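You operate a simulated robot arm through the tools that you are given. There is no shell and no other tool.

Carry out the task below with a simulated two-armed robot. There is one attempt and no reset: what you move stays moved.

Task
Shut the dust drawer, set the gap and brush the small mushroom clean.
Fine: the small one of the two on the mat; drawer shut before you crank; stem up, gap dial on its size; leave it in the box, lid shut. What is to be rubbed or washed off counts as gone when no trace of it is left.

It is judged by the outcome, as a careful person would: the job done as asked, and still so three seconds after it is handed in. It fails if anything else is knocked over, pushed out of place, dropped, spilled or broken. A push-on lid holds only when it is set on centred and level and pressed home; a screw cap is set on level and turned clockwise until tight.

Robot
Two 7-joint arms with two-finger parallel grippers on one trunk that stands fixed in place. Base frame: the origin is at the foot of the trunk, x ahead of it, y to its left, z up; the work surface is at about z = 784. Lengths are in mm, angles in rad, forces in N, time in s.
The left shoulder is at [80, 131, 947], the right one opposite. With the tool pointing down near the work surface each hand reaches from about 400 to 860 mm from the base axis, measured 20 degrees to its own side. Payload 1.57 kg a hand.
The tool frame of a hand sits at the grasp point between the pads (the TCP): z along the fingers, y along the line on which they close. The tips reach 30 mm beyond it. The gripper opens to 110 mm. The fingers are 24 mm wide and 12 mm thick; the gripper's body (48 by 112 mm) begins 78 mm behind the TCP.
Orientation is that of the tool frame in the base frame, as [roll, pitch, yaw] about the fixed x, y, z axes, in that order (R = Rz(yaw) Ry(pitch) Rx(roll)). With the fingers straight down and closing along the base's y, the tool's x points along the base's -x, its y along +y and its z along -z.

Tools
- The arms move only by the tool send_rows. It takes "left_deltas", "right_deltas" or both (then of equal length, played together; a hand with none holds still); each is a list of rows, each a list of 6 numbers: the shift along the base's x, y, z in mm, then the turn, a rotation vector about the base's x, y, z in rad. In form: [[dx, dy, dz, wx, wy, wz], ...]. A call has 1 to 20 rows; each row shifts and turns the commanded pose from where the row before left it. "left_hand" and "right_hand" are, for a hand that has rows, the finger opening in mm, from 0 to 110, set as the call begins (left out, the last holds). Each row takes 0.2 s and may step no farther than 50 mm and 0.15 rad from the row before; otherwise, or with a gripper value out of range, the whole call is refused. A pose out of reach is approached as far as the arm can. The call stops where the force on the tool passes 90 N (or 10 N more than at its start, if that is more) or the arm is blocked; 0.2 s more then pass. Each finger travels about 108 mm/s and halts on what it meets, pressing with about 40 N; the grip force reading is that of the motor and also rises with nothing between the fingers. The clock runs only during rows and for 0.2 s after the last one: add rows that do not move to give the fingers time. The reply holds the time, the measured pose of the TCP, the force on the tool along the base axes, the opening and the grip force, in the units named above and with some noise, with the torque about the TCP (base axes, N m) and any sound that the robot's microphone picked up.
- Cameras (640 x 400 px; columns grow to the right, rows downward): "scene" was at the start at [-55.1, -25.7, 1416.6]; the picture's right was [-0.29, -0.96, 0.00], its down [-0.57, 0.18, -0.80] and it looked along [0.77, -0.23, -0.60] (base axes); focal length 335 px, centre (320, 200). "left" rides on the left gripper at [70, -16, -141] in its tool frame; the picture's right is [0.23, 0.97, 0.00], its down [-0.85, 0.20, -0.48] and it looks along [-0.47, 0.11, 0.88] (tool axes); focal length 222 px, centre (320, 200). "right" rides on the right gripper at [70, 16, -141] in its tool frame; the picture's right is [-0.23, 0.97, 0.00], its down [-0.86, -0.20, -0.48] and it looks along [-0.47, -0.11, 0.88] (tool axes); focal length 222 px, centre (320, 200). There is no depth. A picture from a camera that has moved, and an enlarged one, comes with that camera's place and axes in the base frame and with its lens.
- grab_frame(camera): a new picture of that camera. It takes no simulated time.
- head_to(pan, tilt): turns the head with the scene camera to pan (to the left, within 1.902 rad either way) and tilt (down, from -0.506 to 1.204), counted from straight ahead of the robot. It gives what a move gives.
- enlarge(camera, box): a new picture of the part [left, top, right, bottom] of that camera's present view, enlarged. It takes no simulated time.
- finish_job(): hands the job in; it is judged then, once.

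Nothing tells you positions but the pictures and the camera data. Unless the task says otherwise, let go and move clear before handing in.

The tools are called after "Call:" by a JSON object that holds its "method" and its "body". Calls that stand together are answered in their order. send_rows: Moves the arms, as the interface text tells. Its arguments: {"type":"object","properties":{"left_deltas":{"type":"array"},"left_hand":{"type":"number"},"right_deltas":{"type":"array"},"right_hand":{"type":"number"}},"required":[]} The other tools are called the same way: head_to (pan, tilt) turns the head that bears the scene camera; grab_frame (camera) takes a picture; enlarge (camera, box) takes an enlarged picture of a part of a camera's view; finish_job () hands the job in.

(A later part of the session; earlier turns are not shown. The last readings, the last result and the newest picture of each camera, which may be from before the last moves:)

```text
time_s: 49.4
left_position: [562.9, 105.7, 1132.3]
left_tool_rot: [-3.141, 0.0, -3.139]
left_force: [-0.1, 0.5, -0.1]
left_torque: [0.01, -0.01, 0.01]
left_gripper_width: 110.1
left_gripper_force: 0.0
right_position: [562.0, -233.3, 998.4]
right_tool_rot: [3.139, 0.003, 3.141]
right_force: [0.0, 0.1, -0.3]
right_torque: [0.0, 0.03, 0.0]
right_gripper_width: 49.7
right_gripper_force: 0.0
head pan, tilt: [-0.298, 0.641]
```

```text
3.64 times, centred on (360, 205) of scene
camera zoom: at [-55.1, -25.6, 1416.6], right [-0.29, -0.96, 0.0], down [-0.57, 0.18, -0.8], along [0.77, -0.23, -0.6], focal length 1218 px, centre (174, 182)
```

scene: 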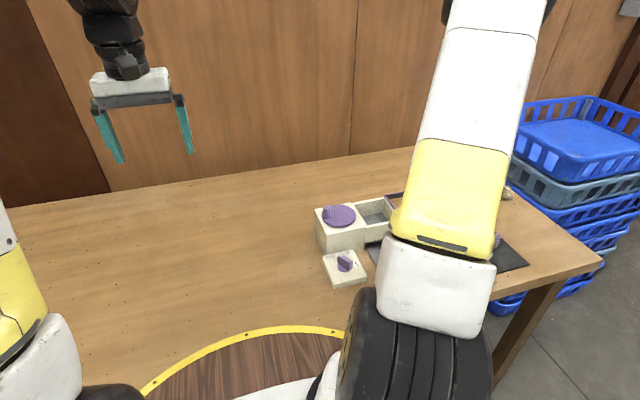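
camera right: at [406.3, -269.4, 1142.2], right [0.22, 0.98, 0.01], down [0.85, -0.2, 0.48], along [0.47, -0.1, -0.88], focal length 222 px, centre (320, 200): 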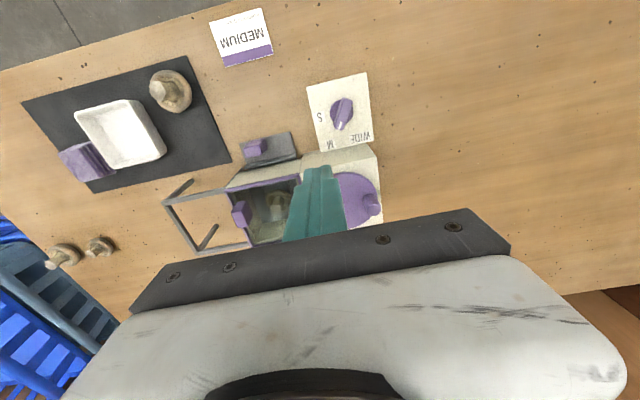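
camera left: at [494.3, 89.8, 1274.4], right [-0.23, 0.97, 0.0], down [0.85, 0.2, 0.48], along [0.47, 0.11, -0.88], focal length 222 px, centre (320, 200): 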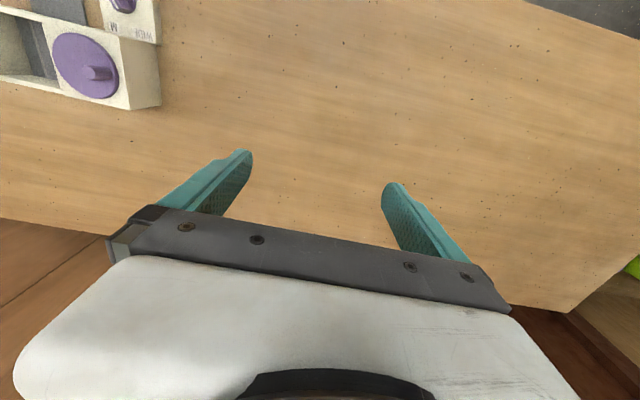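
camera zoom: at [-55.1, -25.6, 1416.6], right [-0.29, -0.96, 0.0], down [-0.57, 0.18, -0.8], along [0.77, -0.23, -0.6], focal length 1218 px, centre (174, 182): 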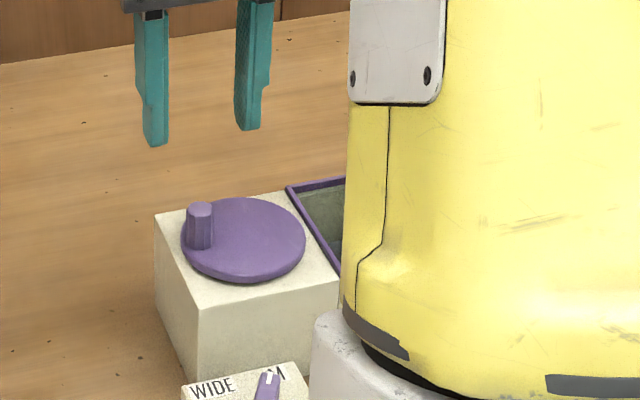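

Peg at (562.5, −233.5), disc centre ≈ (561.5, −266). Descend and grip the peg.

Call:
{"method": "send_rows", "body": {"right_deltas": [[0.5, 0, -30, 0, 0, 0], [0, 0, -30, 0, 0, 0], [0, 0, -26, 0, 0, 0], [0, 0, 0, 0, 0, 0]]}}

Call:
{"method": "enlarge", "body": {"camera": "right", "box": [220, 80, 420, 230]}}

Call:
{"method": "enlarge", "body": {"camera": "scene", "box": [300, 150, 420, 260]}}

```text
time_s: 50.4
left_position: [563.5, 106.2, 1132.7]
left_tool_rot: [-3.14, 0.001, -3.14]
left_force: [0.1, -0.1, -0.4]
left_torque: [0.03, -0.01, 0.02]
left_gripper_width: 110.0
left_gripper_force: 0.0
right_position: [559.7, -234.1, 913.0]
right_tool_rot: [3.14, 0.002, -3.141]
right_force: [-0.3, -0.3, 1.0]
right_torque: [0.01, -0.01, 0.01]
right_gripper_width: 49.6
right_gripper_force: 0.1
head pan, tilt: [-0.298, 0.641]
```

```text
2.67 times, centred on (320, 155) of right
camera zoom: at [491.8, -218.4, 1055.3], right [0.23, 0.97, 0.0], down [0.85, -0.2, 0.48], along [0.47, -0.11, -0.88], focal length 592 px, centre (320, 320)
```

zoom: 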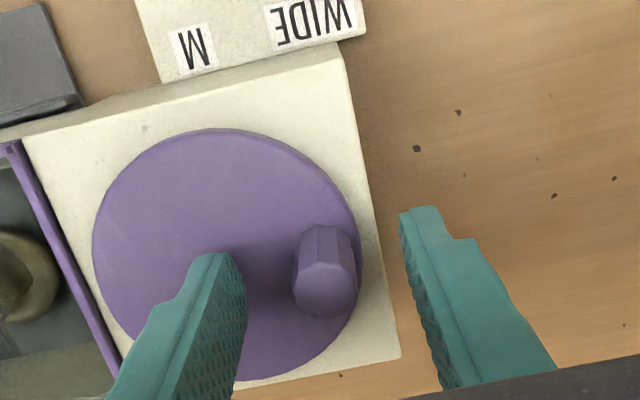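

```text
3.64 times, centred on (360, 205) of scene
camera zoom: at [-55.1, -25.6, 1416.6], right [-0.29, -0.96, 0.0], down [-0.57, 0.18, -0.8], along [0.77, -0.24, -0.6], focal length 1218 px, centre (174, 182)
```

zoom: 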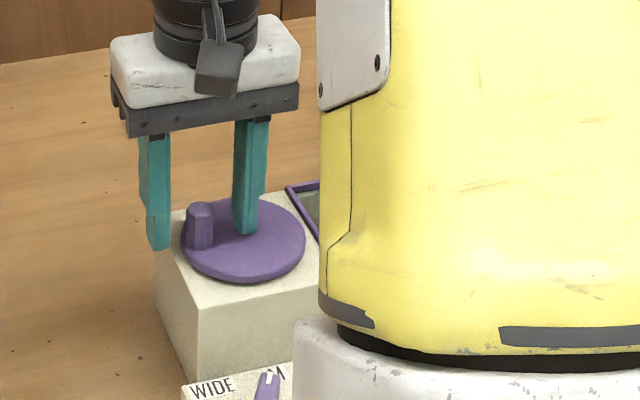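

Call:
{"method": "send_rows", "body": {"right_deltas": [[2, 0, 0, 0, 0, 0], [0, 0, 0, 0, 0, 0], [0, 0, 0, 0, 0, 0]], "right_hand": 10}}

Call:
{"method": "enlarge", "body": {"camera": "right", "box": [220, 80, 420, 230]}}

```text
time_s: 51.2
left_position: [564.2, 106.9, 1132.0]
left_tool_rot: [3.142, 0.001, -3.138]
left_force: [0.8, -0.7, 0.4]
left_torque: [0.02, -0.02, 0.0]
left_gripper_width: 109.8
left_gripper_force: 0.0
right_position: [563.1, -233.1, 912.9]
right_tool_rot: [3.138, 0.0, -3.139]
right_force: [0.2, 12.0, -1.7]
right_torque: [-0.22, -0.12, -0.04]
right_gripper_width: 17.5
right_gripper_force: 32.4
head pan, tilt: [-0.298, 0.641]
```

```text
2.67 times, centred on (320, 155) of right
camera zoom: at [494.4, -217.2, 1055.5], right [0.23, 0.97, 0.0], down [0.86, -0.2, 0.48], along [0.47, -0.11, -0.88], focal length 592 px, centre (320, 320)
```

zoom: 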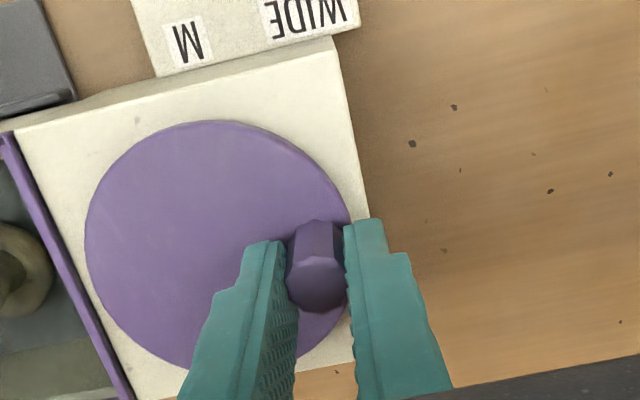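

Peg gripped (17.5 mm). Test a quarter turn clockwise (from above) and watch forces.

Call:
{"method": "send_rows", "body": {"right_deltas": [[10.2, -1.62, 0, 0, 0, 0], [9.2, -4.68, 0, 0, 0, 0], [7.3, -7.3, 0, 0, 0, 0], [4.68, -9.2, 0, 0, 0, 0], [1.62, -10.2, 0, 0, 0, 0], [0, 0, 0, 0, 0, 0]]}}

Call:
{"method": "enlarge", "body": {"camera": "scene", "box": [300, 150, 420, 260]}}

Call:
{"method": "enlarge", "body": {"camera": "right", "box": [180, 60, 420, 230]}}

```text
time_s: 52.6
left_position: [561.4, 105.1, 1132.9]
left_tool_rot: [3.141, 0.001, -3.141]
left_force: [0.5, -0.8, 0.6]
left_torque: [0.0, -0.04, 0.0]
left_gripper_width: 110.0
left_gripper_force: 0.1
right_position: [595.3, -268.7, 912.8]
right_tool_rot: [3.139, -0.003, 3.141]
right_force: [-19.3, 1.8, 0.3]
right_torque: [-0.42, 1.02, 0.0]
right_gripper_width: 17.3
right_gripper_force: 32.4
head pan, tilt: [-0.298, 0.641]
```

```text
3.64 times, centred on (360, 205) of scene
camera zoom: at [-56.3, -25.5, 1416.6], right [-0.29, -0.96, 0.0], down [-0.57, 0.18, -0.8], along [0.77, -0.24, -0.6], focal length 1218 px, centre (174, 182)
```

zoom: 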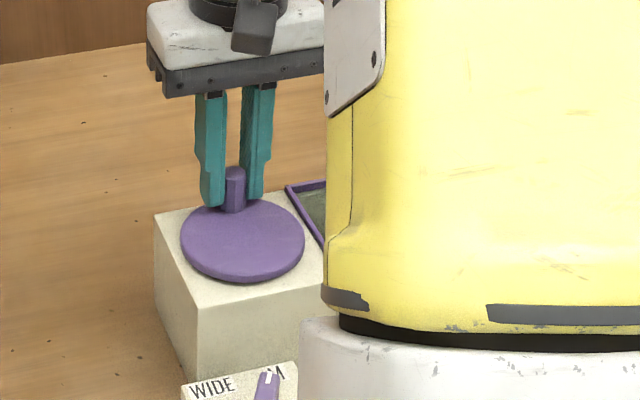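

```text
2.35 times, centred on (300, 145) of right
camera zoom: at [527.3, -252.5, 1055.8], right [0.23, 0.97, 0.0], down [0.86, -0.2, 0.48], along [0.46, -0.11, -0.88], focal length 523 px, centre (367, 329)
```

zoom: 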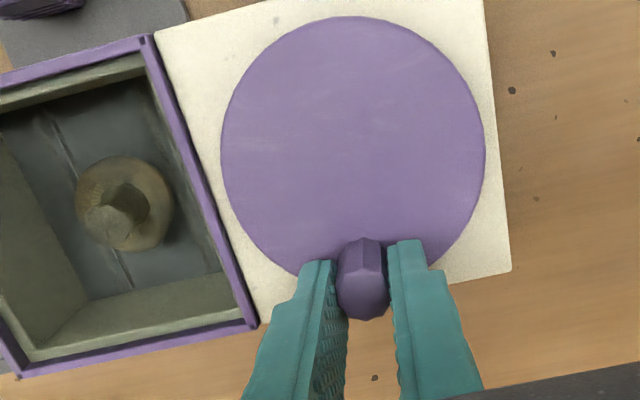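

The crank turns. Continue with a small centre correction for the rest of the first turn.

Call:
{"method": "send_rows", "body": {"right_deltas": [[-4.62, -8.7, 0, 0, 0, 0], [-4.68, -9.2, 0, 0, 0, 0], [-7.3, -7.3, 0, 0, 0, 0], [-9.2, -4.68, 0, 0, 0, 0], [-10.2, -1.62, 0, 0, 0, 0], [-10.2, 1.62, 0, 0, 0, 0], [-9.2, 4.68, 0, 0, 0, 0], [-7.3, 7.3, 0, 0, 0, 0], [-4.68, 9.2, 0, 0, 0, 0], [-1.62, 10.2, 0, 0, 0, 0], [1.62, 10.2, 0, 0, 0, 0], [4.68, 9.2, 0, 0, 0, 0], [7.3, 7.3, 0, 0, 0, 0], [9.2, 4.68, 0, 0, 0, 0], [10.2, 1.62, 0, 0, 0, 0], [0, 0, 0, 0, 0, 0]]}}

Call:
{"method": "enlarge", "body": {"camera": "scene", "box": [300, 150, 420, 260]}}

Call:
{"method": "enlarge", "body": {"camera": "right", "box": [120, 60, 360, 230]}}

```text
time_s: 56.0
left_position: [563.3, 106.3, 1132.5]
left_tool_rot: [3.14, -0.001, -3.139]
left_force: [0.4, -0.1, -1.0]
left_torque: [-0.03, -0.02, 0.03]
left_gripper_width: 109.8
left_gripper_force: 0.0
right_position: [559.0, -233.3, 914.1]
right_tool_rot: [3.139, -0.002, -3.141]
right_force: [0.7, -6.9, 13.3]
right_torque: [-0.43, 0.98, 0.04]
right_gripper_width: 17.3
right_gripper_force: 32.0
head pan, tilt: [-0.298, 0.641]
```

```text
3.64 times, centred on (360, 205) of scene
camera zoom: at [-55.4, -25.7, 1416.6], right [-0.29, -0.96, 0.0], down [-0.57, 0.18, -0.8], along [0.77, -0.23, -0.6], focal length 1218 px, centre (174, 182)
```

zoom: 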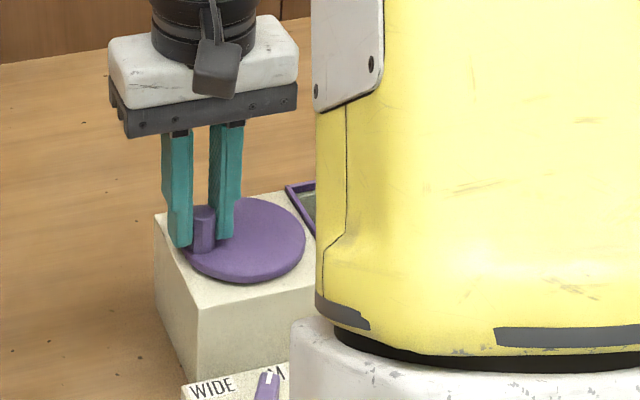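

```text
2.35 times, centred on (240, 145) of right
camera zoom: at [491.2, -217.2, 1055.7], right [0.23, 0.97, 0.0], down [0.86, -0.2, 0.48], along [0.46, -0.11, -0.88], focal length 523 px, centre (508, 329)
```

zoom: 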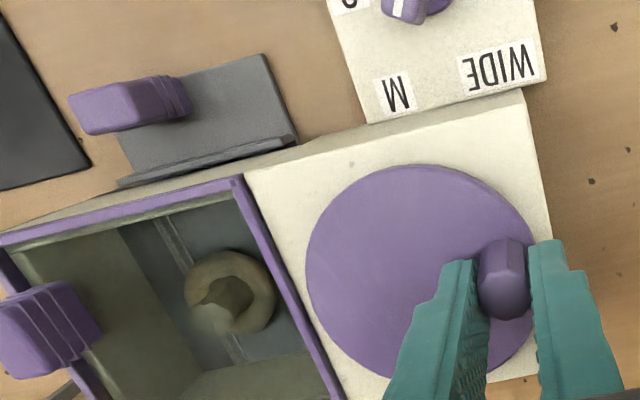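

One full turn done; the cap seems to be getting lighter. Continue another full turn.

Call:
{"method": "send_rows", "body": {"right_deltas": [[10.2, -2.1, 0, 0, 0, 0], [9.2, -4.68, 0, 0, 0, 0], [7.3, -7.3, 0, 0, 0, 0], [4.68, -9.2, 0, 0, 0, 0], [1.62, -10.2, 0, 0, 0, 0], [-1.62, -10.2, 0, 0, 0, 0], [-4.68, -9.2, 0, 0, 0, 0], [-7.3, -7.3, 0, 0, 0, 0], [-9.2, -4.68, 0, 0, 0, 0], [-10.2, -1.62, 0, 0, 0, 0], [-10.2, 1.62, 0, 0, 0, 0], [-9.2, 4.68, 0, 0, 0, 0], [-7.3, 7.3, 0, 0, 0, 0], [-4.68, 9.2, 0, 0, 0, 0], [-1.62, 10.2, 0, 0, 0, 0], [1.62, 10.2, 0, 0, 0, 0], [4.68, 9.2, 0, 0, 0, 0], [7.3, 7.3, 0, 0, 0, 0], [9.2, 4.68, 0, 0, 0, 0], [10.2, 1.62, 0, 0, 0, 0]]}}

Call:
{"method": "enlarge", "body": {"camera": "right", "box": [120, 60, 360, 230]}}

Call:
{"method": "enlarge", "body": {"camera": "right", "box": [170, 140, 270, 220]}}

```text
time_s: 60.2
left_position: [563.7, 106.5, 1133.4]
left_tool_rot: [-3.14, -0.001, -3.139]
left_force: [-0.3, -0.7, 0.4]
left_torque: [0.0, -0.04, 0.03]
left_gripper_width: 110.1
left_gripper_force: 0.0
right_position: [559.7, -232.2, 913.1]
right_tool_rot: [3.14, -0.002, -3.141]
right_force: [-1.2, 0.5, 7.8]
right_torque: [-0.34, 0.3, -0.02]
right_gripper_width: 17.3
right_gripper_force: 31.7
head pan, tilt: [-0.298, 0.641]
```

```text
2.35 times, centred on (240, 145) of right
camera zoom: at [491.5, -217.2, 1055.6], right [0.23, 0.97, 0.0], down [0.86, -0.2, 0.48], along [0.46, -0.11, -0.88], focal length 523 px, centre (508, 329)
```

zoom: 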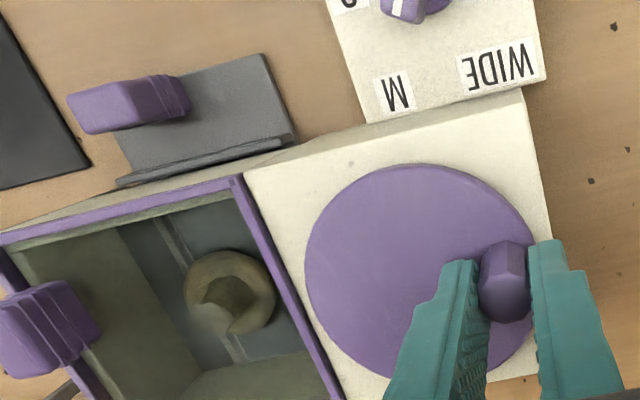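

```text
5.00 times, centred on (220, 180) of right
camera zoom: at [491.5, -217.2, 1055.6], right [0.23, 0.97, 0.0], down [0.86, -0.2, 0.48], along [0.46, -0.11, -0.88], focal length 1111 px, centre (820, 300)
```

zoom: 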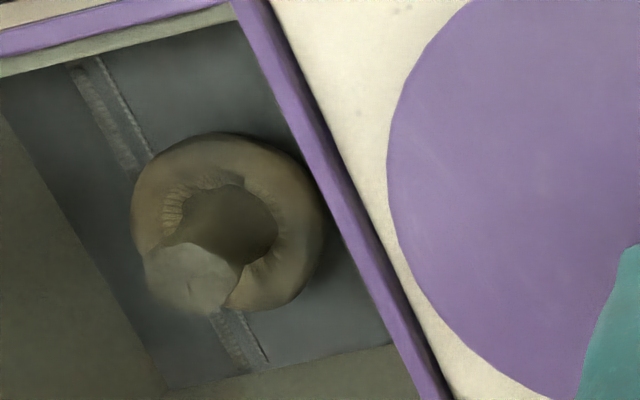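

Call:
{"method": "send_rows", "body": {"right_deltas": [[10.2, -1.62, 0, 0, 0, 0], [9.2, -4.68, 0, 0, 0, 0], [7.3, -7.3, 0, 0, 0, 0], [4.68, -9.2, 0, 0, 0, 0], [1.62, -10.2, 0, 0, 0, 0], [-1.62, -10.2, 0, 0, 0, 0], [-4.68, -9.2, 0, 0, 0, 0], [-7.3, -7.3, 0, 0, 0, 0], [-9.2, -4.68, 0, 0, 0, 0], [-10.2, -1.62, 0, 0, 0, 0], [-10.2, 1.62, 0, 0, 0, 0], [-9.2, 4.68, 0, 0, 0, 0], [-7.3, 7.3, 0, 0, 0, 0], [-4.68, 9.2, 0, 0, 0, 0], [-1.62, 10.2, 0, 0, 0, 0], [1.62, 10.2, 0, 0, 0, 0], [4.68, 9.2, 0, 0, 0, 0], [7.3, 7.3, 0, 0, 0, 0], [9.2, 4.68, 0, 0, 0, 0], [10.2, 1.62, 0, 0, 0, 0]]}}

Call:
{"method": "send_rows", "body": {"right_deltas": [[10.2, -1.62, 0, 0, 0, 0], [9.2, -4.68, 0, 0, 0, 0], [7.3, -7.3, 0, 0, 0, 0], [4.68, -9.2, 0, 0, 0, 0], [1.62, -10.2, 0, 0, 0, 0], [-1.62, -10.2, 0, 0, 0, 0], [-4.68, -9.2, 0, 0, 0, 0], [-7.3, -7.3, 0, 0, 0, 0], [-9.2, -4.68, 0, 0, 0, 0], [-10.2, -1.62, 0, 0, 0, 0], [-10.2, 1.62, 0, 0, 0, 0], [-9.2, 4.68, 0, 0, 0, 0], [-7.3, 7.3, 0, 0, 0, 0], [-4.68, 9.2, 0, 0, 0, 0], [-1.62, 10.2, 0, 0, 0, 0], [1.62, 10.2, 0, 0, 0, 0], [4.68, 9.2, 0, 0, 0, 0], [7.3, 7.3, 0, 0, 0, 0], [9.2, 4.68, 0, 0, 0, 0], [10.2, 1.62, 0, 0, 0, 0]]}}

Call:
{"method": "enlarge", "body": {"camera": "right", "box": [170, 140, 270, 220]}}

Call:
{"method": "enlarge", "body": {"camera": "right", "box": [120, 60, 360, 230]}}

```text
time_s: 64.4
left_position: [561.9, 107.2, 1132.5]
left_tool_rot: [3.141, 0.0, -3.142]
left_force: [-0.1, -0.3, 0.1]
left_torque: [0.0, -0.02, 0.01]
left_gripper_width: 109.7
left_gripper_force: 0.1
right_position: [559.8, -233.1, 913.1]
right_tool_rot: [3.14, 0.0, -3.14]
right_force: [-0.9, 1.4, 26.7]
right_torque: [-0.29, 0.55, 0.02]
right_gripper_width: 17.0
right_gripper_force: 32.3
head pan, tilt: [-0.298, 0.641]
```

```text
time_s: 68.6
left_position: [564.5, 105.7, 1132.1]
left_tool_rot: [3.141, 0.002, -3.14]
left_force: [-0.6, 1.0, 0.2]
left_torque: [0.01, -0.02, 0.01]
left_gripper_width: 110.0
left_gripper_force: 0.1
right_position: [560.3, -233.5, 912.7]
right_tool_rot: [3.14, 0.005, -3.141]
right_force: [1.0, 10.2, 4.6]
right_torque: [-0.04, -0.73, 0.04]
right_gripper_width: 17.3
right_gripper_force: 32.5
head pan, tilt: [-0.298, 0.641]
```

```text
5.00 times, centred on (220, 180) of right
camera zoom: at [492.1, -217.1, 1055.4], right [0.23, 0.97, 0.0], down [0.85, -0.2, 0.48], along [0.47, -0.11, -0.88], focal length 1111 px, centre (820, 300)
```

zoom: 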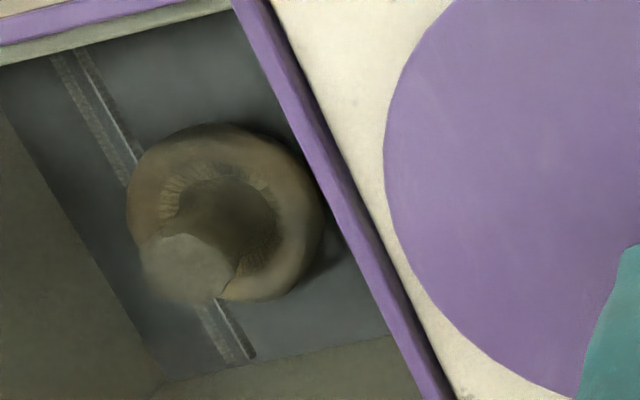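

```text
2.35 times, centred on (240, 145) of right
camera zoom: at [492.1, -217.1, 1055.4], right [0.23, 0.97, 0.0], down [0.85, -0.2, 0.48], along [0.47, -0.11, -0.88], focal length 523 px, centre (508, 329)
```

zoom: 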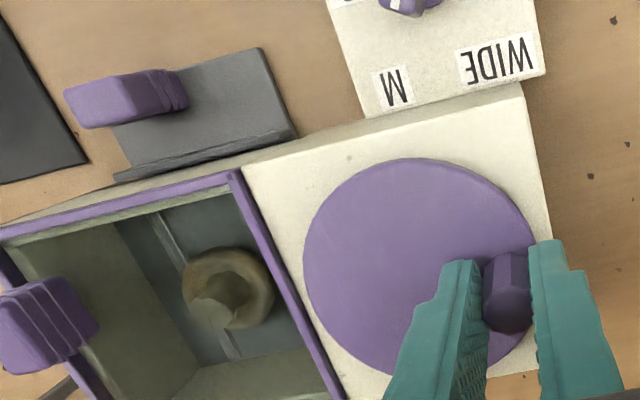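

Four turns done. I'll release and look closely through the clear lid to judge progress.

Call:
{"method": "send_rows", "body": {"right_deltas": [[0, 0, 0, 0, 0, 0], [0, 0, 0, 0, 0, 0], [0, 0, 30, 0, 0, 0], [-20, -25, 35, 0, 0, 0], [-30, -35, 10, 0, 0, 0], [-30, -35, 0, 0, 0, 0], [-20, -35, 0, 0, 0, 0], [0, 0, 0, 0, 0, 0]], "right_hand": 50}}

Call:
{"method": "grab_frame", "body": {"camera": "right"}}

Call:
{"method": "enlarge", "body": {"camera": "right", "box": [260, 100, 380, 200]}}

```text
time_s: 70.4
left_position: [563.4, 105.7, 1132.4]
left_tool_rot: [3.141, -0.001, -3.139]
left_force: [0.6, 0.3, 1.0]
left_torque: [-0.03, -0.01, -0.01]
left_gripper_width: 110.1
left_gripper_force: 0.1
right_position: [462.2, -364.1, 986.9]
right_tool_rot: [3.141, 0.003, 3.141]
right_force: [-0.7, -1.6, -0.6]
right_torque: [0.0, 0.0, 0.0]
right_gripper_width: 50.2
right_gripper_force: 0.1
head pan, tilt: [-0.298, 0.641]
```

```text
taken
camera right: at [393.4, -348.2, 1130.3], right [0.23, 0.97, 0.0], down [0.85, -0.2, 0.48], along [0.47, -0.11, -0.88], focal length 222 px, centre (320, 200)
```

right: 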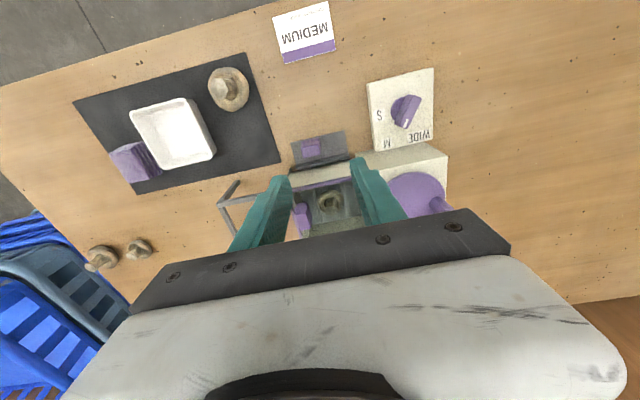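

```text
4.00 times, centred on (320, 150) of right
camera zoom: at [393.4, -348.2, 1130.3], right [0.23, 0.97, 0.0], down [0.85, -0.2, 0.48], along [0.47, -0.11, -0.88], focal length 888 px, centre (320, 400)
```

zoom: 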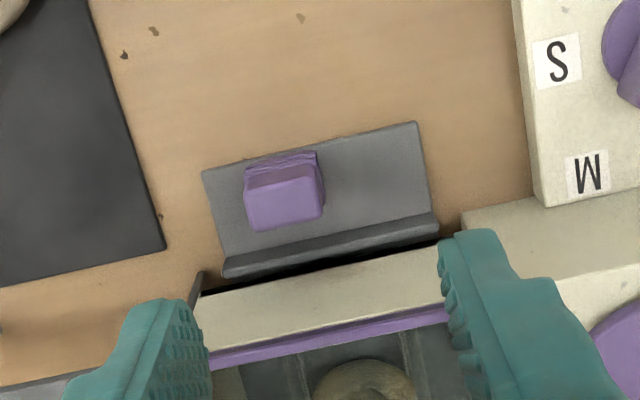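

Call:
{"method": "send_rows", "body": {"right_deltas": [[30, 0, 0, 0, 0, 0], [30, 0, 0, 0, 0, 0], [15, 0, 0, 0, 0, 0], [0, 0, 0, 0, 0, 0]], "right_hand": 80}}

Call:
{"method": "enlarge", "body": {"camera": "right", "box": [260, 100, 400, 210]}}

Call:
{"method": "enlarge", "body": {"camera": "right", "box": [300, 135, 360, 185]}}

Call:
{"method": "enlarge", "body": {"camera": "right", "box": [190, 20, 290, 100]}}

```text
time_s: 71.4
left_position: [564.3, 105.9, 1132.8]
left_tool_rot: [-3.14, 0.0, 3.141]
left_force: [-0.4, -0.5, -0.1]
left_torque: [0.03, 0.03, 0.01]
left_gripper_width: 109.8
left_gripper_force: 0.0
right_position: [537.6, -364.3, 986.3]
right_tool_rot: [3.139, 0.001, -3.141]
right_force: [0.1, 0.0, -0.6]
right_torque: [0.02, 0.03, 0.0]
right_gripper_width: 80.2
right_gripper_force: 0.1
head pan, tilt: [-0.298, 0.641]
```

```text
3.64 times, centred on (330, 155) of right
camera zoom: at [469.4, -348.7, 1129.9], right [0.23, 0.97, 0.0], down [0.85, -0.2, 0.48], along [0.47, -0.11, -0.88], focal length 808 px, centre (284, 364)
```

zoom: 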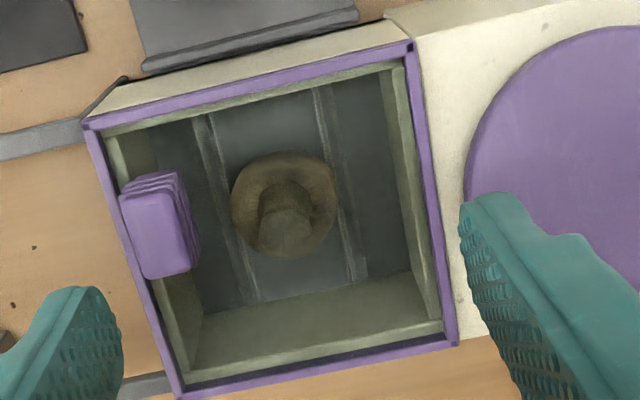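

```text
8.00 times, centred on (330, 160) of right
camera zoom: at [469.4, -348.7, 1129.9], right [0.23, 0.97, 0.0], down [0.85, -0.2, 0.48], along [0.47, -0.11, -0.88], focal length 1777 px, centre (240, 520)
```

zoom: 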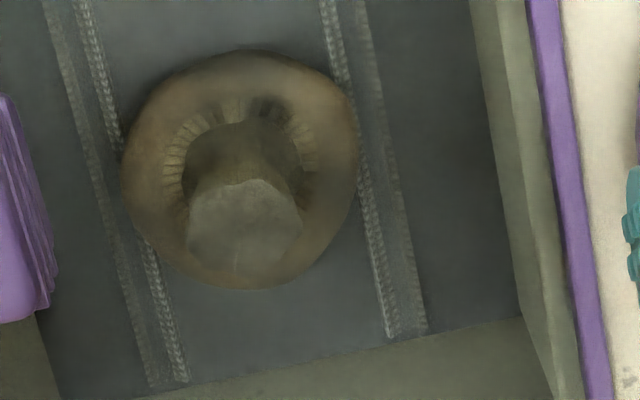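

```text
5.00 times, centred on (240, 60) of right
camera zoom: at [469.4, -348.7, 1129.9], right [0.23, 0.97, 0.0], down [0.85, -0.2, 0.48], along [0.47, -0.11, -0.88], focal length 1111 px, centre (720, 900)
```

zoom: 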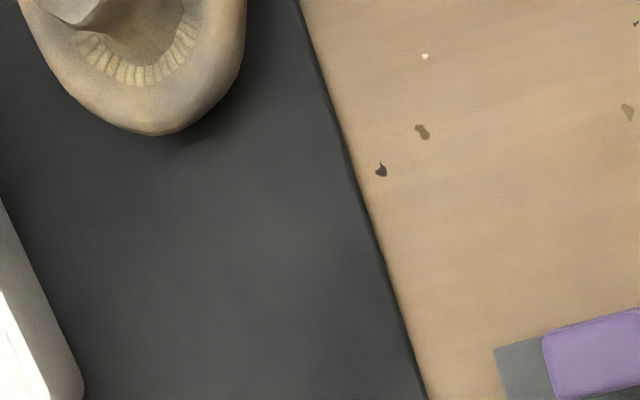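

Call:
{"method": "enlarge", "body": {"camera": "scene", "box": [370, 190, 420, 230]}}

Call:
{"method": "enlarge", "body": {"camera": "scene", "box": [310, 180, 430, 290]}}

```text
10.00 times, centred on (395, 210) of scene
camera zoom: at [-55.1, -25.6, 1416.6], right [-0.29, -0.96, 0.0], down [-0.57, 0.18, -0.8], along [0.77, -0.23, -0.6], focal length 3350 px, centre (-430, 100)
```

zoom: 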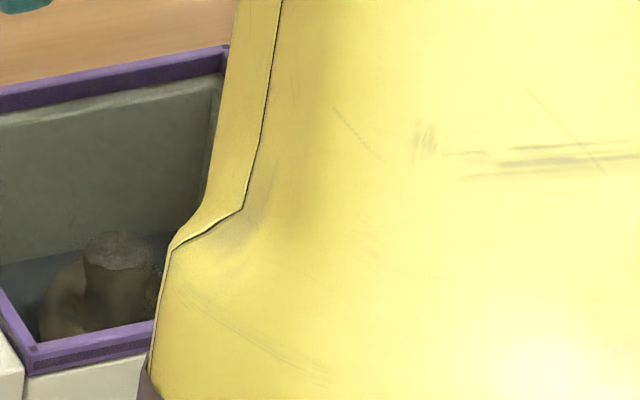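

```text
3.64 times, centred on (370, 235) of scene
camera zoom: at [-55.1, -25.6, 1416.6], right [-0.29, -0.96, 0.0], down [-0.57, 0.18, -0.8], along [0.77, -0.23, -0.6], focal length 1218 px, centre (138, 73)
```

zoom: 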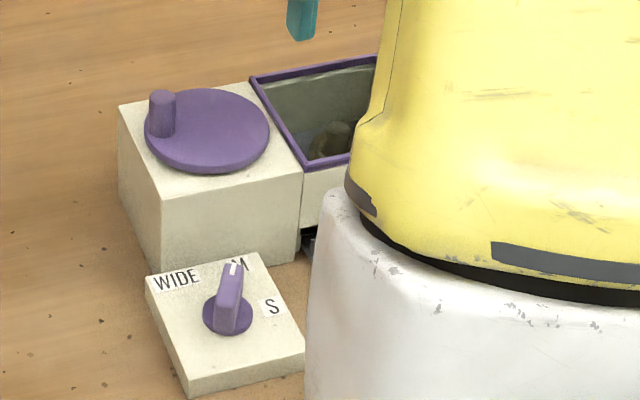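

I can't yet tell from colour alone, so I'll crank several more turns and compare from this same viewpoint.

Call:
{"method": "send_rows", "body": {"right_deltas": [[8, 44, 0, 0, 0, 0], [8, 44, 0, 0, 0, 0], [7, 42.5, 0, 0, 0, 0], [0, 0, -25, 0, 0, 0], [0, 0, 0, 0, 0, 0]], "right_hand": 50}}

Call:
{"method": "enlarge", "body": {"camera": "right", "box": [220, 80, 420, 230]}}

```text
time_s: 72.6
left_position: [563.4, 105.8, 1132.3]
left_tool_rot: [3.142, -0.001, -3.138]
left_force: [0.0, -1.1, -0.3]
left_torque: [0.03, 0.02, 0.03]
left_gripper_width: 110.0
left_gripper_force: 0.1
right_position: [559.7, -232.9, 963.5]
right_tool_rot: [3.139, 0.003, -3.14]
right_force: [0.5, 0.3, 0.4]
right_torque: [-0.02, 0.01, -0.04]
right_gripper_width: 50.1
right_gripper_force: 0.0
head pan, tilt: [-0.298, 0.641]
```

```text
2.67 times, centred on (320, 155) of right
camera zoom: at [491.2, -217.6, 1105.9], right [0.23, 0.97, 0.0], down [0.85, -0.2, 0.48], along [0.47, -0.11, -0.88], focal length 592 px, centre (320, 320)
```

zoom: 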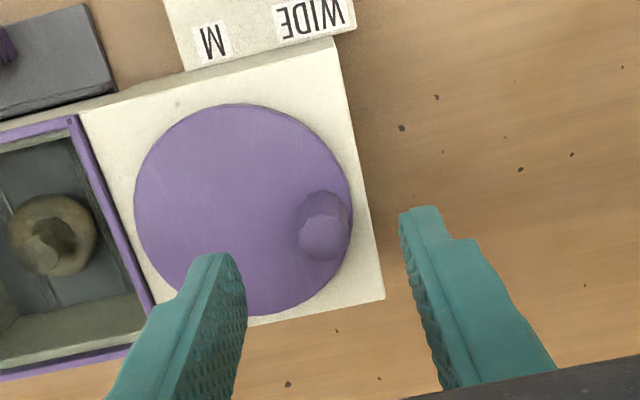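

Call:
{"method": "send_rows", "body": {"right_deltas": [[2, 0, -25, 0, 0, 0], [0, 0, -25, 0, 0, 0], [0, 0, 0, 0, 0, 0]]}}

Call:
{"method": "send_rows", "body": {"right_deltas": [[0, 0, 0, 0, 0, 0], [0, 0, 0, 0, 0, 0], [0, 0, 0, 0, 0, 0]], "right_hand": 10}}

Call:
{"method": "send_rows", "body": {"right_deltas": [[10.2, -1.62, 0, 0, 0, 0], [9.2, -4.68, 0, 0, 0, 0], [7.3, -7.3, 0, 0, 0, 0], [4.68, -9.2, 0, 0, 0, 0], [1.62, -10.2, 0, 0, 0, 0], [-1.62, -10.2, 0, 0, 0, 0], [-4.68, -9.2, 0, 0, 0, 0], [-7.3, -7.3, 0, 0, 0, 0], [-9.2, -4.68, 0, 0, 0, 0], [-10.2, -1.62, 0, 0, 0, 0], [-10.2, 1.62, 0, 0, 0, 0], [-9.2, 4.68, 0, 0, 0, 0], [-7.3, 7.3, 0, 0, 0, 0], [-4.68, 9.2, 0, 0, 0, 0], [-1.62, 10.2, 0, 0, 0, 0], [1.62, 10.2, 0, 0, 0, 0], [4.68, 9.2, 0, 0, 0, 0], [7.3, 7.3, 0, 0, 0, 0], [9.2, 4.68, 0, 0, 0, 0], [10.2, 1.62, 0, 0, 0, 0]]}}

Call:
{"method": "enlarge", "body": {"camera": "right", "box": [120, 60, 360, 230]}}

```text
time_s: 73.4
left_position: [563.1, 106.8, 1132.3]
left_tool_rot: [3.14, 0.001, -3.141]
left_force: [0.7, 0.5, -1.0]
left_torque: [-0.03, 0.02, -0.03]
left_gripper_width: 110.0
left_gripper_force: 0.0
right_position: [562.1, -233.6, 913.9]
right_tool_rot: [3.138, 0.001, -3.141]
right_force: [0.0, -0.3, 0.5]
right_torque: [-0.01, -0.01, -0.04]
right_gripper_width: 50.1
right_gripper_force: 0.1
head pan, tilt: [-0.298, 0.641]
```

```text
time_s: 74.2
left_position: [563.4, 105.5, 1132.1]
left_tool_rot: [-3.141, 0.0, -3.141]
left_force: [0.7, 0.2, -0.3]
left_torque: [-0.02, -0.02, -0.01]
left_gripper_width: 110.1
left_gripper_force: 0.1
right_position: [560.7, -232.7, 913.6]
right_tool_rot: [3.14, 0.0, -3.14]
right_force: [0.0, 2.5, -4.0]
right_torque: [-0.23, -0.22, 0.04]
right_gripper_width: 17.2
right_gripper_force: 32.2
head pan, tilt: [-0.298, 0.641]
```

```text
time_s: 78.4
left_position: [564.3, 105.4, 1131.7]
left_tool_rot: [-3.141, 0.0, -3.141]
left_force: [0.2, 0.4, 0.0]
left_torque: [0.01, 0.01, -0.03]
left_gripper_width: 110.0
left_gripper_force: 0.1
right_position: [559.4, -233.1, 913.3]
right_tool_rot: [3.139, -0.002, -3.141]
right_force: [-0.6, -0.6, -6.4]
right_torque: [-0.26, 0.3, -0.01]
right_gripper_width: 17.4
right_gripper_force: 32.3
head pan, tilt: [-0.298, 0.641]
```

```text
2.35 times, centred on (240, 145) of right
camera zoom: at [491.5, -216.9, 1055.1], right [0.23, 0.97, 0.0], down [0.86, -0.2, 0.48], along [0.47, -0.11, -0.88], focal length 523 px, centre (508, 329)
```

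zoom: 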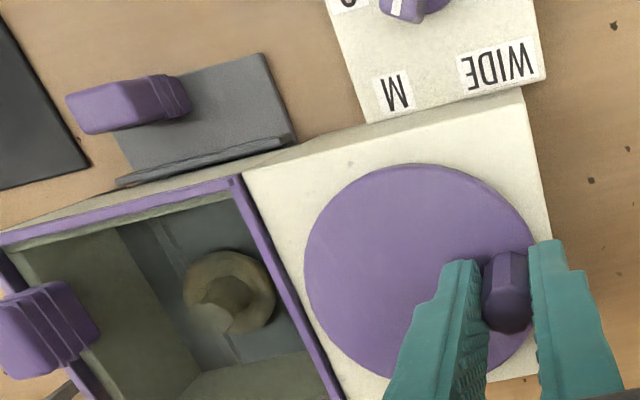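

Call:
{"method": "send_rows", "body": {"right_deltas": [[10.2, -1.62, 0, 0, 0, 0], [9.2, -4.68, 0, 0, 0, 0], [7.3, -7.3, 0, 0, 0, 0], [4.68, -9.2, 0, 0, 0, 0], [1.62, -10.2, 0, 0, 0, 0], [-1.62, -10.2, 0, 0, 0, 0], [-4.68, -9.2, 0, 0, 0, 0], [-7.3, -7.3, 0, 0, 0, 0], [-9.2, -4.68, 0, 0, 0, 0], [-10.2, -1.62, 0, 0, 0, 0], [-10.2, 1.62, 0, 0, 0, 0], [-9.2, 4.68, 0, 0, 0, 0], [-7.3, 7.3, 0, 0, 0, 0], [-4.68, 9.2, 0, 0, 0, 0], [-1.62, 10.2, 0, 0, 0, 0], [1.62, 10.2, 0, 0, 0, 0], [4.68, 9.2, 0, 0, 0, 0], [7.3, 7.3, 0, 0, 0, 0], [9.2, 4.68, 0, 0, 0, 0], [10.2, 1.62, 0, 0, 0, 0]]}}

Call:
{"method": "send_rows", "body": {"right_deltas": [[10.2, -1.62, 0, 0, 0, 0], [9.2, -4.68, 0, 0, 0, 0], [7.3, -7.3, 0, 0, 0, 0], [4.68, -9.2, 0, 0, 0, 0], [1.62, -10.2, 0, 0, 0, 0], [-1.62, -10.2, 0, 0, 0, 0], [-4.68, -9.2, 0, 0, 0, 0], [-7.3, -7.3, 0, 0, 0, 0], [-9.2, -4.68, 0, 0, 0, 0], [-10.2, -1.62, 0, 0, 0, 0], [-10.2, 1.62, 0, 0, 0, 0], [-9.2, 4.68, 0, 0, 0, 0], [-7.3, 7.3, 0, 0, 0, 0], [-4.68, 9.2, 0, 0, 0, 0], [-1.62, 10.2, 0, 0, 0, 0], [1.62, 10.2, 0, 0, 0, 0], [4.68, 9.2, 0, 0, 0, 0], [7.3, 7.3, 0, 0, 0, 0], [9.2, 4.68, 0, 0, 0, 0], [10.2, 1.62, 0, 0, 0, 0]]}}

Call:
{"method": "send_rows", "body": {"right_deltas": [[0, 0, 0, 0, 0, 0], [0, 0, 0, 0, 0, 0], [0, 0, 30, 0, 0, 0], [-4, -40, 30, 0, 0, 0], [-8, -44, 12, 0, 0, 0], [-10, -46, 0, 0, 0, 0], [0, 0, 0, 0, 0, 0]], "right_hand": 80}}

Call:
{"method": "enlarge", "body": {"camera": "right", "box": [260, 100, 400, 210]}}

Call:
{"method": "enlarge", "body": {"camera": "right", "box": [300, 135, 360, 185]}}

```text
time_s: 82.6
left_position: [563.9, 106.1, 1132.1]
left_tool_rot: [-3.141, 0.0, -3.139]
left_force: [-0.9, 0.5, -0.1]
left_torque: [0.0, 0.01, 0.0]
left_gripper_width: 110.1
left_gripper_force: 0.0
right_position: [561.0, -233.4, 913.2]
right_tool_rot: [3.14, 0.002, 3.141]
right_force: [-0.2, -0.8, -15.9]
right_torque: [-0.21, 0.2, -0.02]
right_gripper_width: 17.1
right_gripper_force: 32.4
head pan, tilt: [-0.298, 0.641]
```

```text
time_s: 86.8
left_position: [564.4, 105.7, 1132.1]
left_tool_rot: [-3.141, 0.0, -3.14]
left_force: [-0.4, 0.3, -1.0]
left_torque: [-0.05, 0.01, 0.03]
left_gripper_width: 110.0
left_gripper_force: 0.1
right_position: [561.6, -232.1, 913.2]
right_tool_rot: [3.139, 0.003, -3.141]
right_force: [0.0, -0.2, 6.4]
right_torque: [-0.18, -1.03, 0.01]
right_gripper_width: 17.4
right_gripper_force: 32.0
head pan, tilt: [-0.298, 0.641]
```

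```text
refused: row 4 steps farther than a row can; nothing moved
```

```text
3.64 times, centred on (330, 155) of right
camera zoom: at [492.2, -216.8, 1055.0], right [0.23, 0.97, 0.0], down [0.85, -0.2, 0.48], along [0.47, -0.11, -0.88], focal length 808 px, centre (284, 364)
```

zoom: 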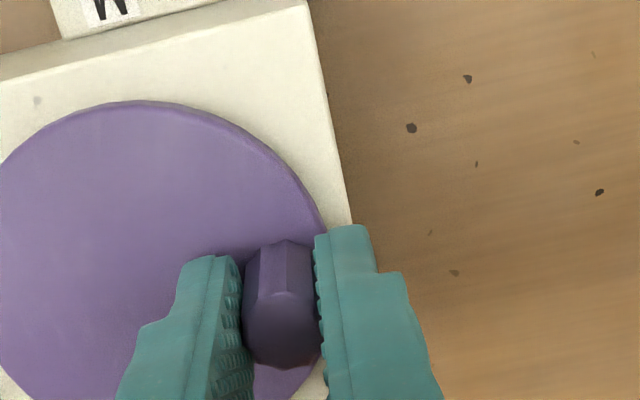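

```text
8.00 times, centred on (330, 160) of right
camera zoom: at [492.2, -216.8, 1055.0], right [0.23, 0.97, 0.0], down [0.85, -0.2, 0.48], along [0.47, -0.11, -0.88], focal length 1777 px, centre (240, 520)
```

zoom: 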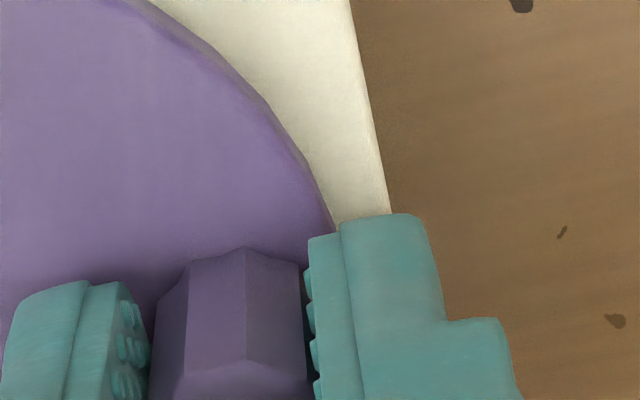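

Seven turns so far. Release and look from the same viewpoint as before.

Call:
{"method": "send_rows", "body": {"right_deltas": [[0, 0, 0, 0, 0, 0], [0, 0, 0, 0, 0, 0], [0, 0, 35, 0, 0, 0], [-4, -35, 30, 0, 0, 0], [-8, -46, 8, 0, 0, 0], [-11, -46, 0, 0, 0, 0], [0, -5, 0, 0, 0, 0], [0, 0, 0, 0, 0, 0]], "right_hand": 80}}

Call:
{"method": "enlarge", "body": {"camera": "right", "box": [260, 100, 400, 210]}}

Call:
{"method": "enlarge", "body": {"camera": "right", "box": [300, 135, 360, 185]}}

```text
time_s: 88.6
left_position: [563.0, 107.1, 1131.4]
left_tool_rot: [3.14, -0.001, -3.139]
left_force: [-0.2, 0.4, 0.3]
left_torque: [-0.02, -0.05, -0.02]
left_gripper_width: 110.1
left_gripper_force: 0.2
right_position: [539.0, -366.0, 986.2]
right_tool_rot: [3.139, 0.002, -3.14]
right_force: [-0.8, 0.8, 0.1]
right_torque: [0.0, -0.01, 0.0]
right_gripper_width: 80.1
right_gripper_force: 0.1
head pan, tilt: [-0.298, 0.641]
```

```text
3.64 times, centred on (330, 155) of right
camera zoom: at [469.5, -349.7, 1128.1], right [0.23, 0.97, 0.0], down [0.85, -0.2, 0.48], along [0.47, -0.11, -0.88], focal length 808 px, centre (284, 364)
```

zoom: 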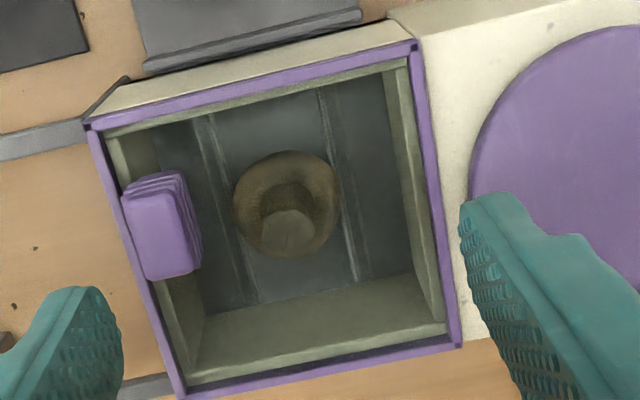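

```text
8.00 times, centred on (330, 160) of right
camera zoom: at [469.5, -349.7, 1128.1], right [0.23, 0.97, 0.0], down [0.85, -0.2, 0.48], along [0.47, -0.11, -0.88], focal length 1777 px, centre (240, 520)
```

zoom: 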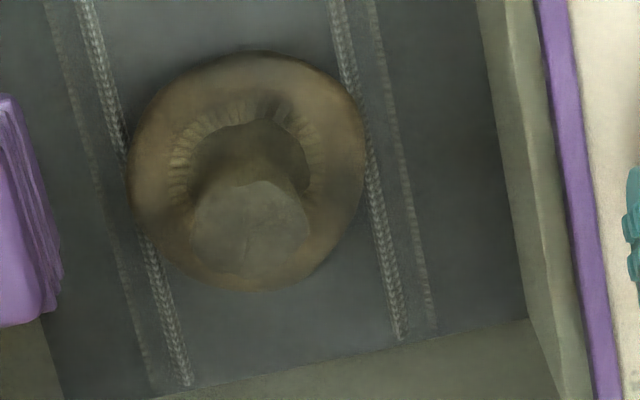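

Let me compare from exactly the pose I had before cranking (hand at 562, −233, 998).

Call:
{"method": "send_rows", "body": {"right_deltas": [[8, 44, 4, 0, 0, 0], [8, 44, 4, 0, 0, 0], [7, 44, 4, 0, 0, 0], [0, 0, 0, 0, 0, 0], [0, 0, 0, 0, 0, 0]], "right_hand": 50}}

Call:
{"method": "enlarge", "body": {"camera": "right", "box": [220, 80, 420, 230]}}

Call:
{"method": "enlarge", "body": {"camera": "right", "box": [200, 120, 290, 190]}}

Call:
{"method": "grab_frame", "body": {"camera": "right"}}

```text
time_s: 89.8
left_position: [563.8, 106.0, 1132.1]
left_tool_rot: [3.142, 0.002, -3.138]
left_force: [0.9, -0.9, 0.0]
left_torque: [0.0, 0.01, -0.04]
left_gripper_width: 109.9
left_gripper_force: 0.1
right_position: [560.9, -232.8, 997.0]
right_tool_rot: [3.141, 0.001, -3.141]
right_force: [-0.5, -1.0, 0.8]
right_torque: [-0.02, 0.0, 0.0]
right_gripper_width: 50.2
right_gripper_force: 0.1
head pan, tilt: [-0.298, 0.641]
```

```text
2.67 times, centred on (320, 155) of right
camera zoom: at [491.6, -216.6, 1140.3], right [0.23, 0.97, 0.0], down [0.85, -0.2, 0.48], along [0.47, -0.11, -0.88], focal length 592 px, centre (320, 320)
```

zoom: 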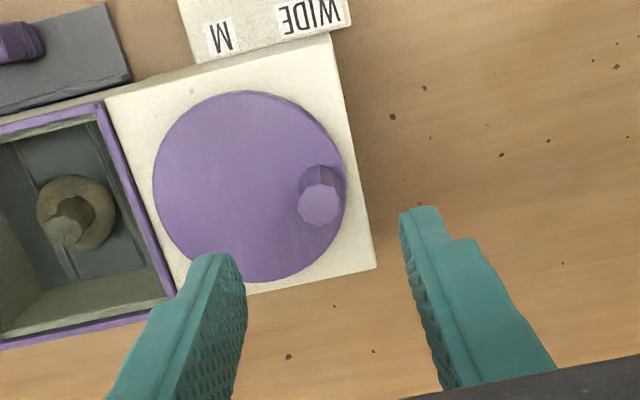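

```text
5.71 times, centred on (245, 155) of right
camera zoom: at [491.6, -216.6, 1140.3], right [0.23, 0.97, 0.0], down [0.85, -0.2, 0.48], along [0.47, -0.11, -0.88], focal length 1269 px, centre (749, 457)
```

zoom: 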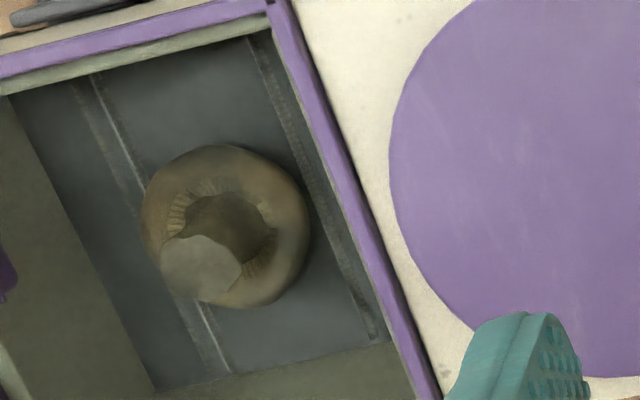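

```text
taken
camera right: at [491.6, -216.6, 1140.3], right [0.23, 0.97, 0.0], down [0.85, -0.2, 0.48], along [0.47, -0.11, -0.88], focal length 222 px, centre (320, 200)
```

right: 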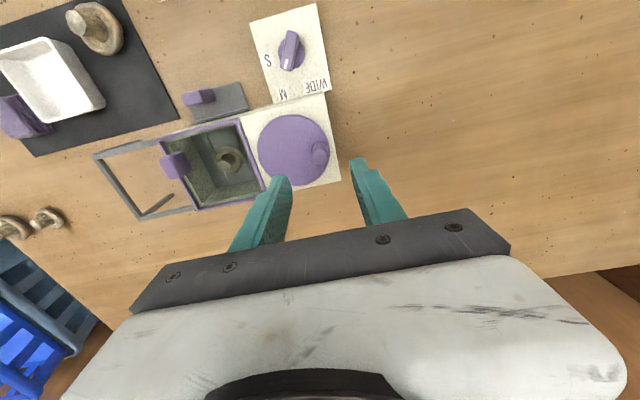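

I see change but can't judge residual dirt through the tinted pane. I'll slide the lid back open for a direct look, then re-close it.

Call:
{"method": "send_rows", "body": {"right_deltas": [[-5, -45, 0, 0, 0, 0], [-7, -45, 0, 0, 0, 0], [-7, -43, -10, 0, 0, 0], [0, 0, -30, 0, 0, 0], [0, 0, -30, 0, 0, 0], [0, 0, -16, 0, 0, 0], [0, 0, 0, 0, 0, 0]], "right_hand": 0}}

Call:
{"method": "grab_frame", "body": {"camera": "right"}}

```text
time_s: 91.4
left_position: [563.6, 106.2, 1131.6]
left_tool_rot: [-3.141, -0.001, -3.139]
left_force: [-0.4, 0.5, 0.0]
left_torque: [0.03, 0.03, 0.04]
left_gripper_width: 109.8
left_gripper_force: 0.0
right_position: [541.5, -363.6, 911.2]
right_tool_rot: [3.138, 0.002, -3.141]
right_force: [0.3, 0.2, 0.4]
right_torque: [0.02, 0.01, 0.0]
right_gripper_width: 0.0
right_gripper_force: 20.8
head pan, tilt: [-0.298, 0.641]
```

```text
taken
camera right: at [472.4, -348.9, 1053.6], right [0.23, 0.97, 0.0], down [0.85, -0.2, 0.48], along [0.47, -0.11, -0.88], focal length 222 px, centre (320, 200)
```

right: 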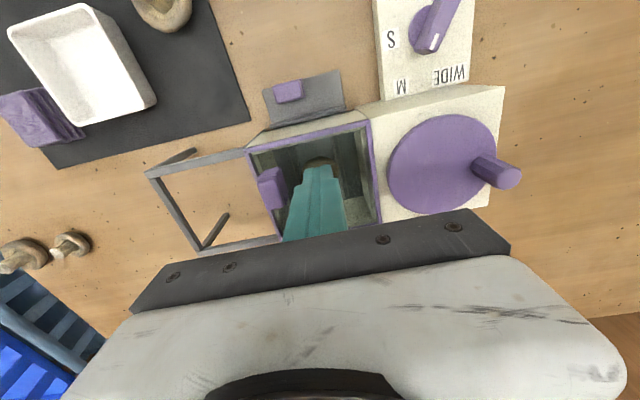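

Call:
{"method": "send_rows", "body": {"right_deltas": [[0, -10, 0, 0, 0, 0], [0, -10, 0, 0, 0, 0], [0, -10, 0, 0, 0, 0], [0, -10, 0, 0, 0, 0], [0, -10, 0, 0, 0, 0], [0, -10, 0, 0, 0, 0], [0, -10, 0, 0, 0, 0], [0, -10, 0, 0, 0, 0], [0, -10, 0, 0, 0, 0], [0, -10, 0, 0, 0, 0], [0, -4, 0, 0, 0, 0], [0, 0, 0, 0, 0, 0]]}}

Call:
{"method": "grab_frame", "body": {"camera": "right"}}

Call:
{"method": "enlarge", "body": {"camera": "right", "box": [380, 90, 500, 190]}}

```text
time_s: 94.0
left_position: [561.7, 106.8, 1132.8]
left_tool_rot: [-3.141, 0.0, -3.14]
left_force: [-0.2, -0.6, -0.2]
left_torque: [0.03, 0.01, -0.01]
left_gripper_width: 110.2
left_gripper_force: 0.1
right_position: [542.0, -470.5, 910.7]
right_tool_rot: [3.139, 0.002, -3.14]
right_force: [0.2, 0.9, 0.1]
right_torque: [0.01, 0.02, -0.04]
right_gripper_width: 0.2
right_gripper_force: 21.2
head pan, tilt: [-0.298, 0.641]
```

```text
taken
camera right: at [473.0, -455.2, 1052.9], right [0.23, 0.97, 0.0], down [0.85, -0.2, 0.48], along [0.47, -0.11, -0.88], focal length 222 px, centre (320, 200)
```

right: 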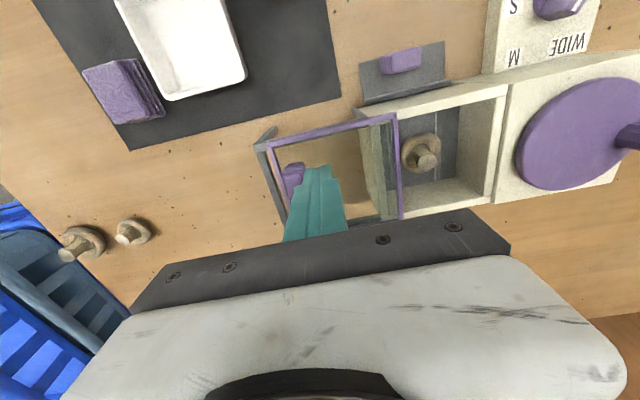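

```text
4.00 times, centred on (440, 140) of right
camera zoom: at [473.0, -455.2, 1052.9], right [0.23, 0.97, 0.0], down [0.85, -0.2, 0.48], along [0.47, -0.11, -0.88], focal length 888 px, centre (-160, 440)
```

zoom: 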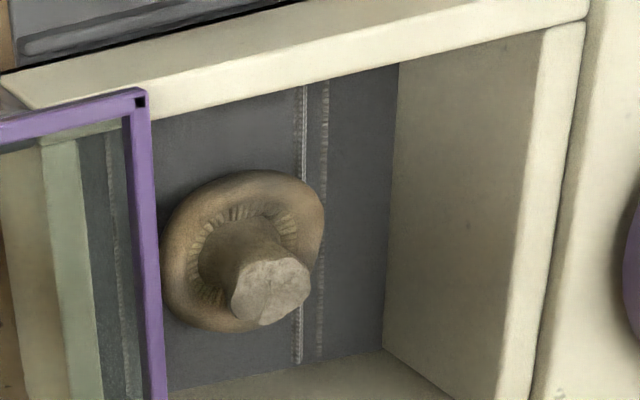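

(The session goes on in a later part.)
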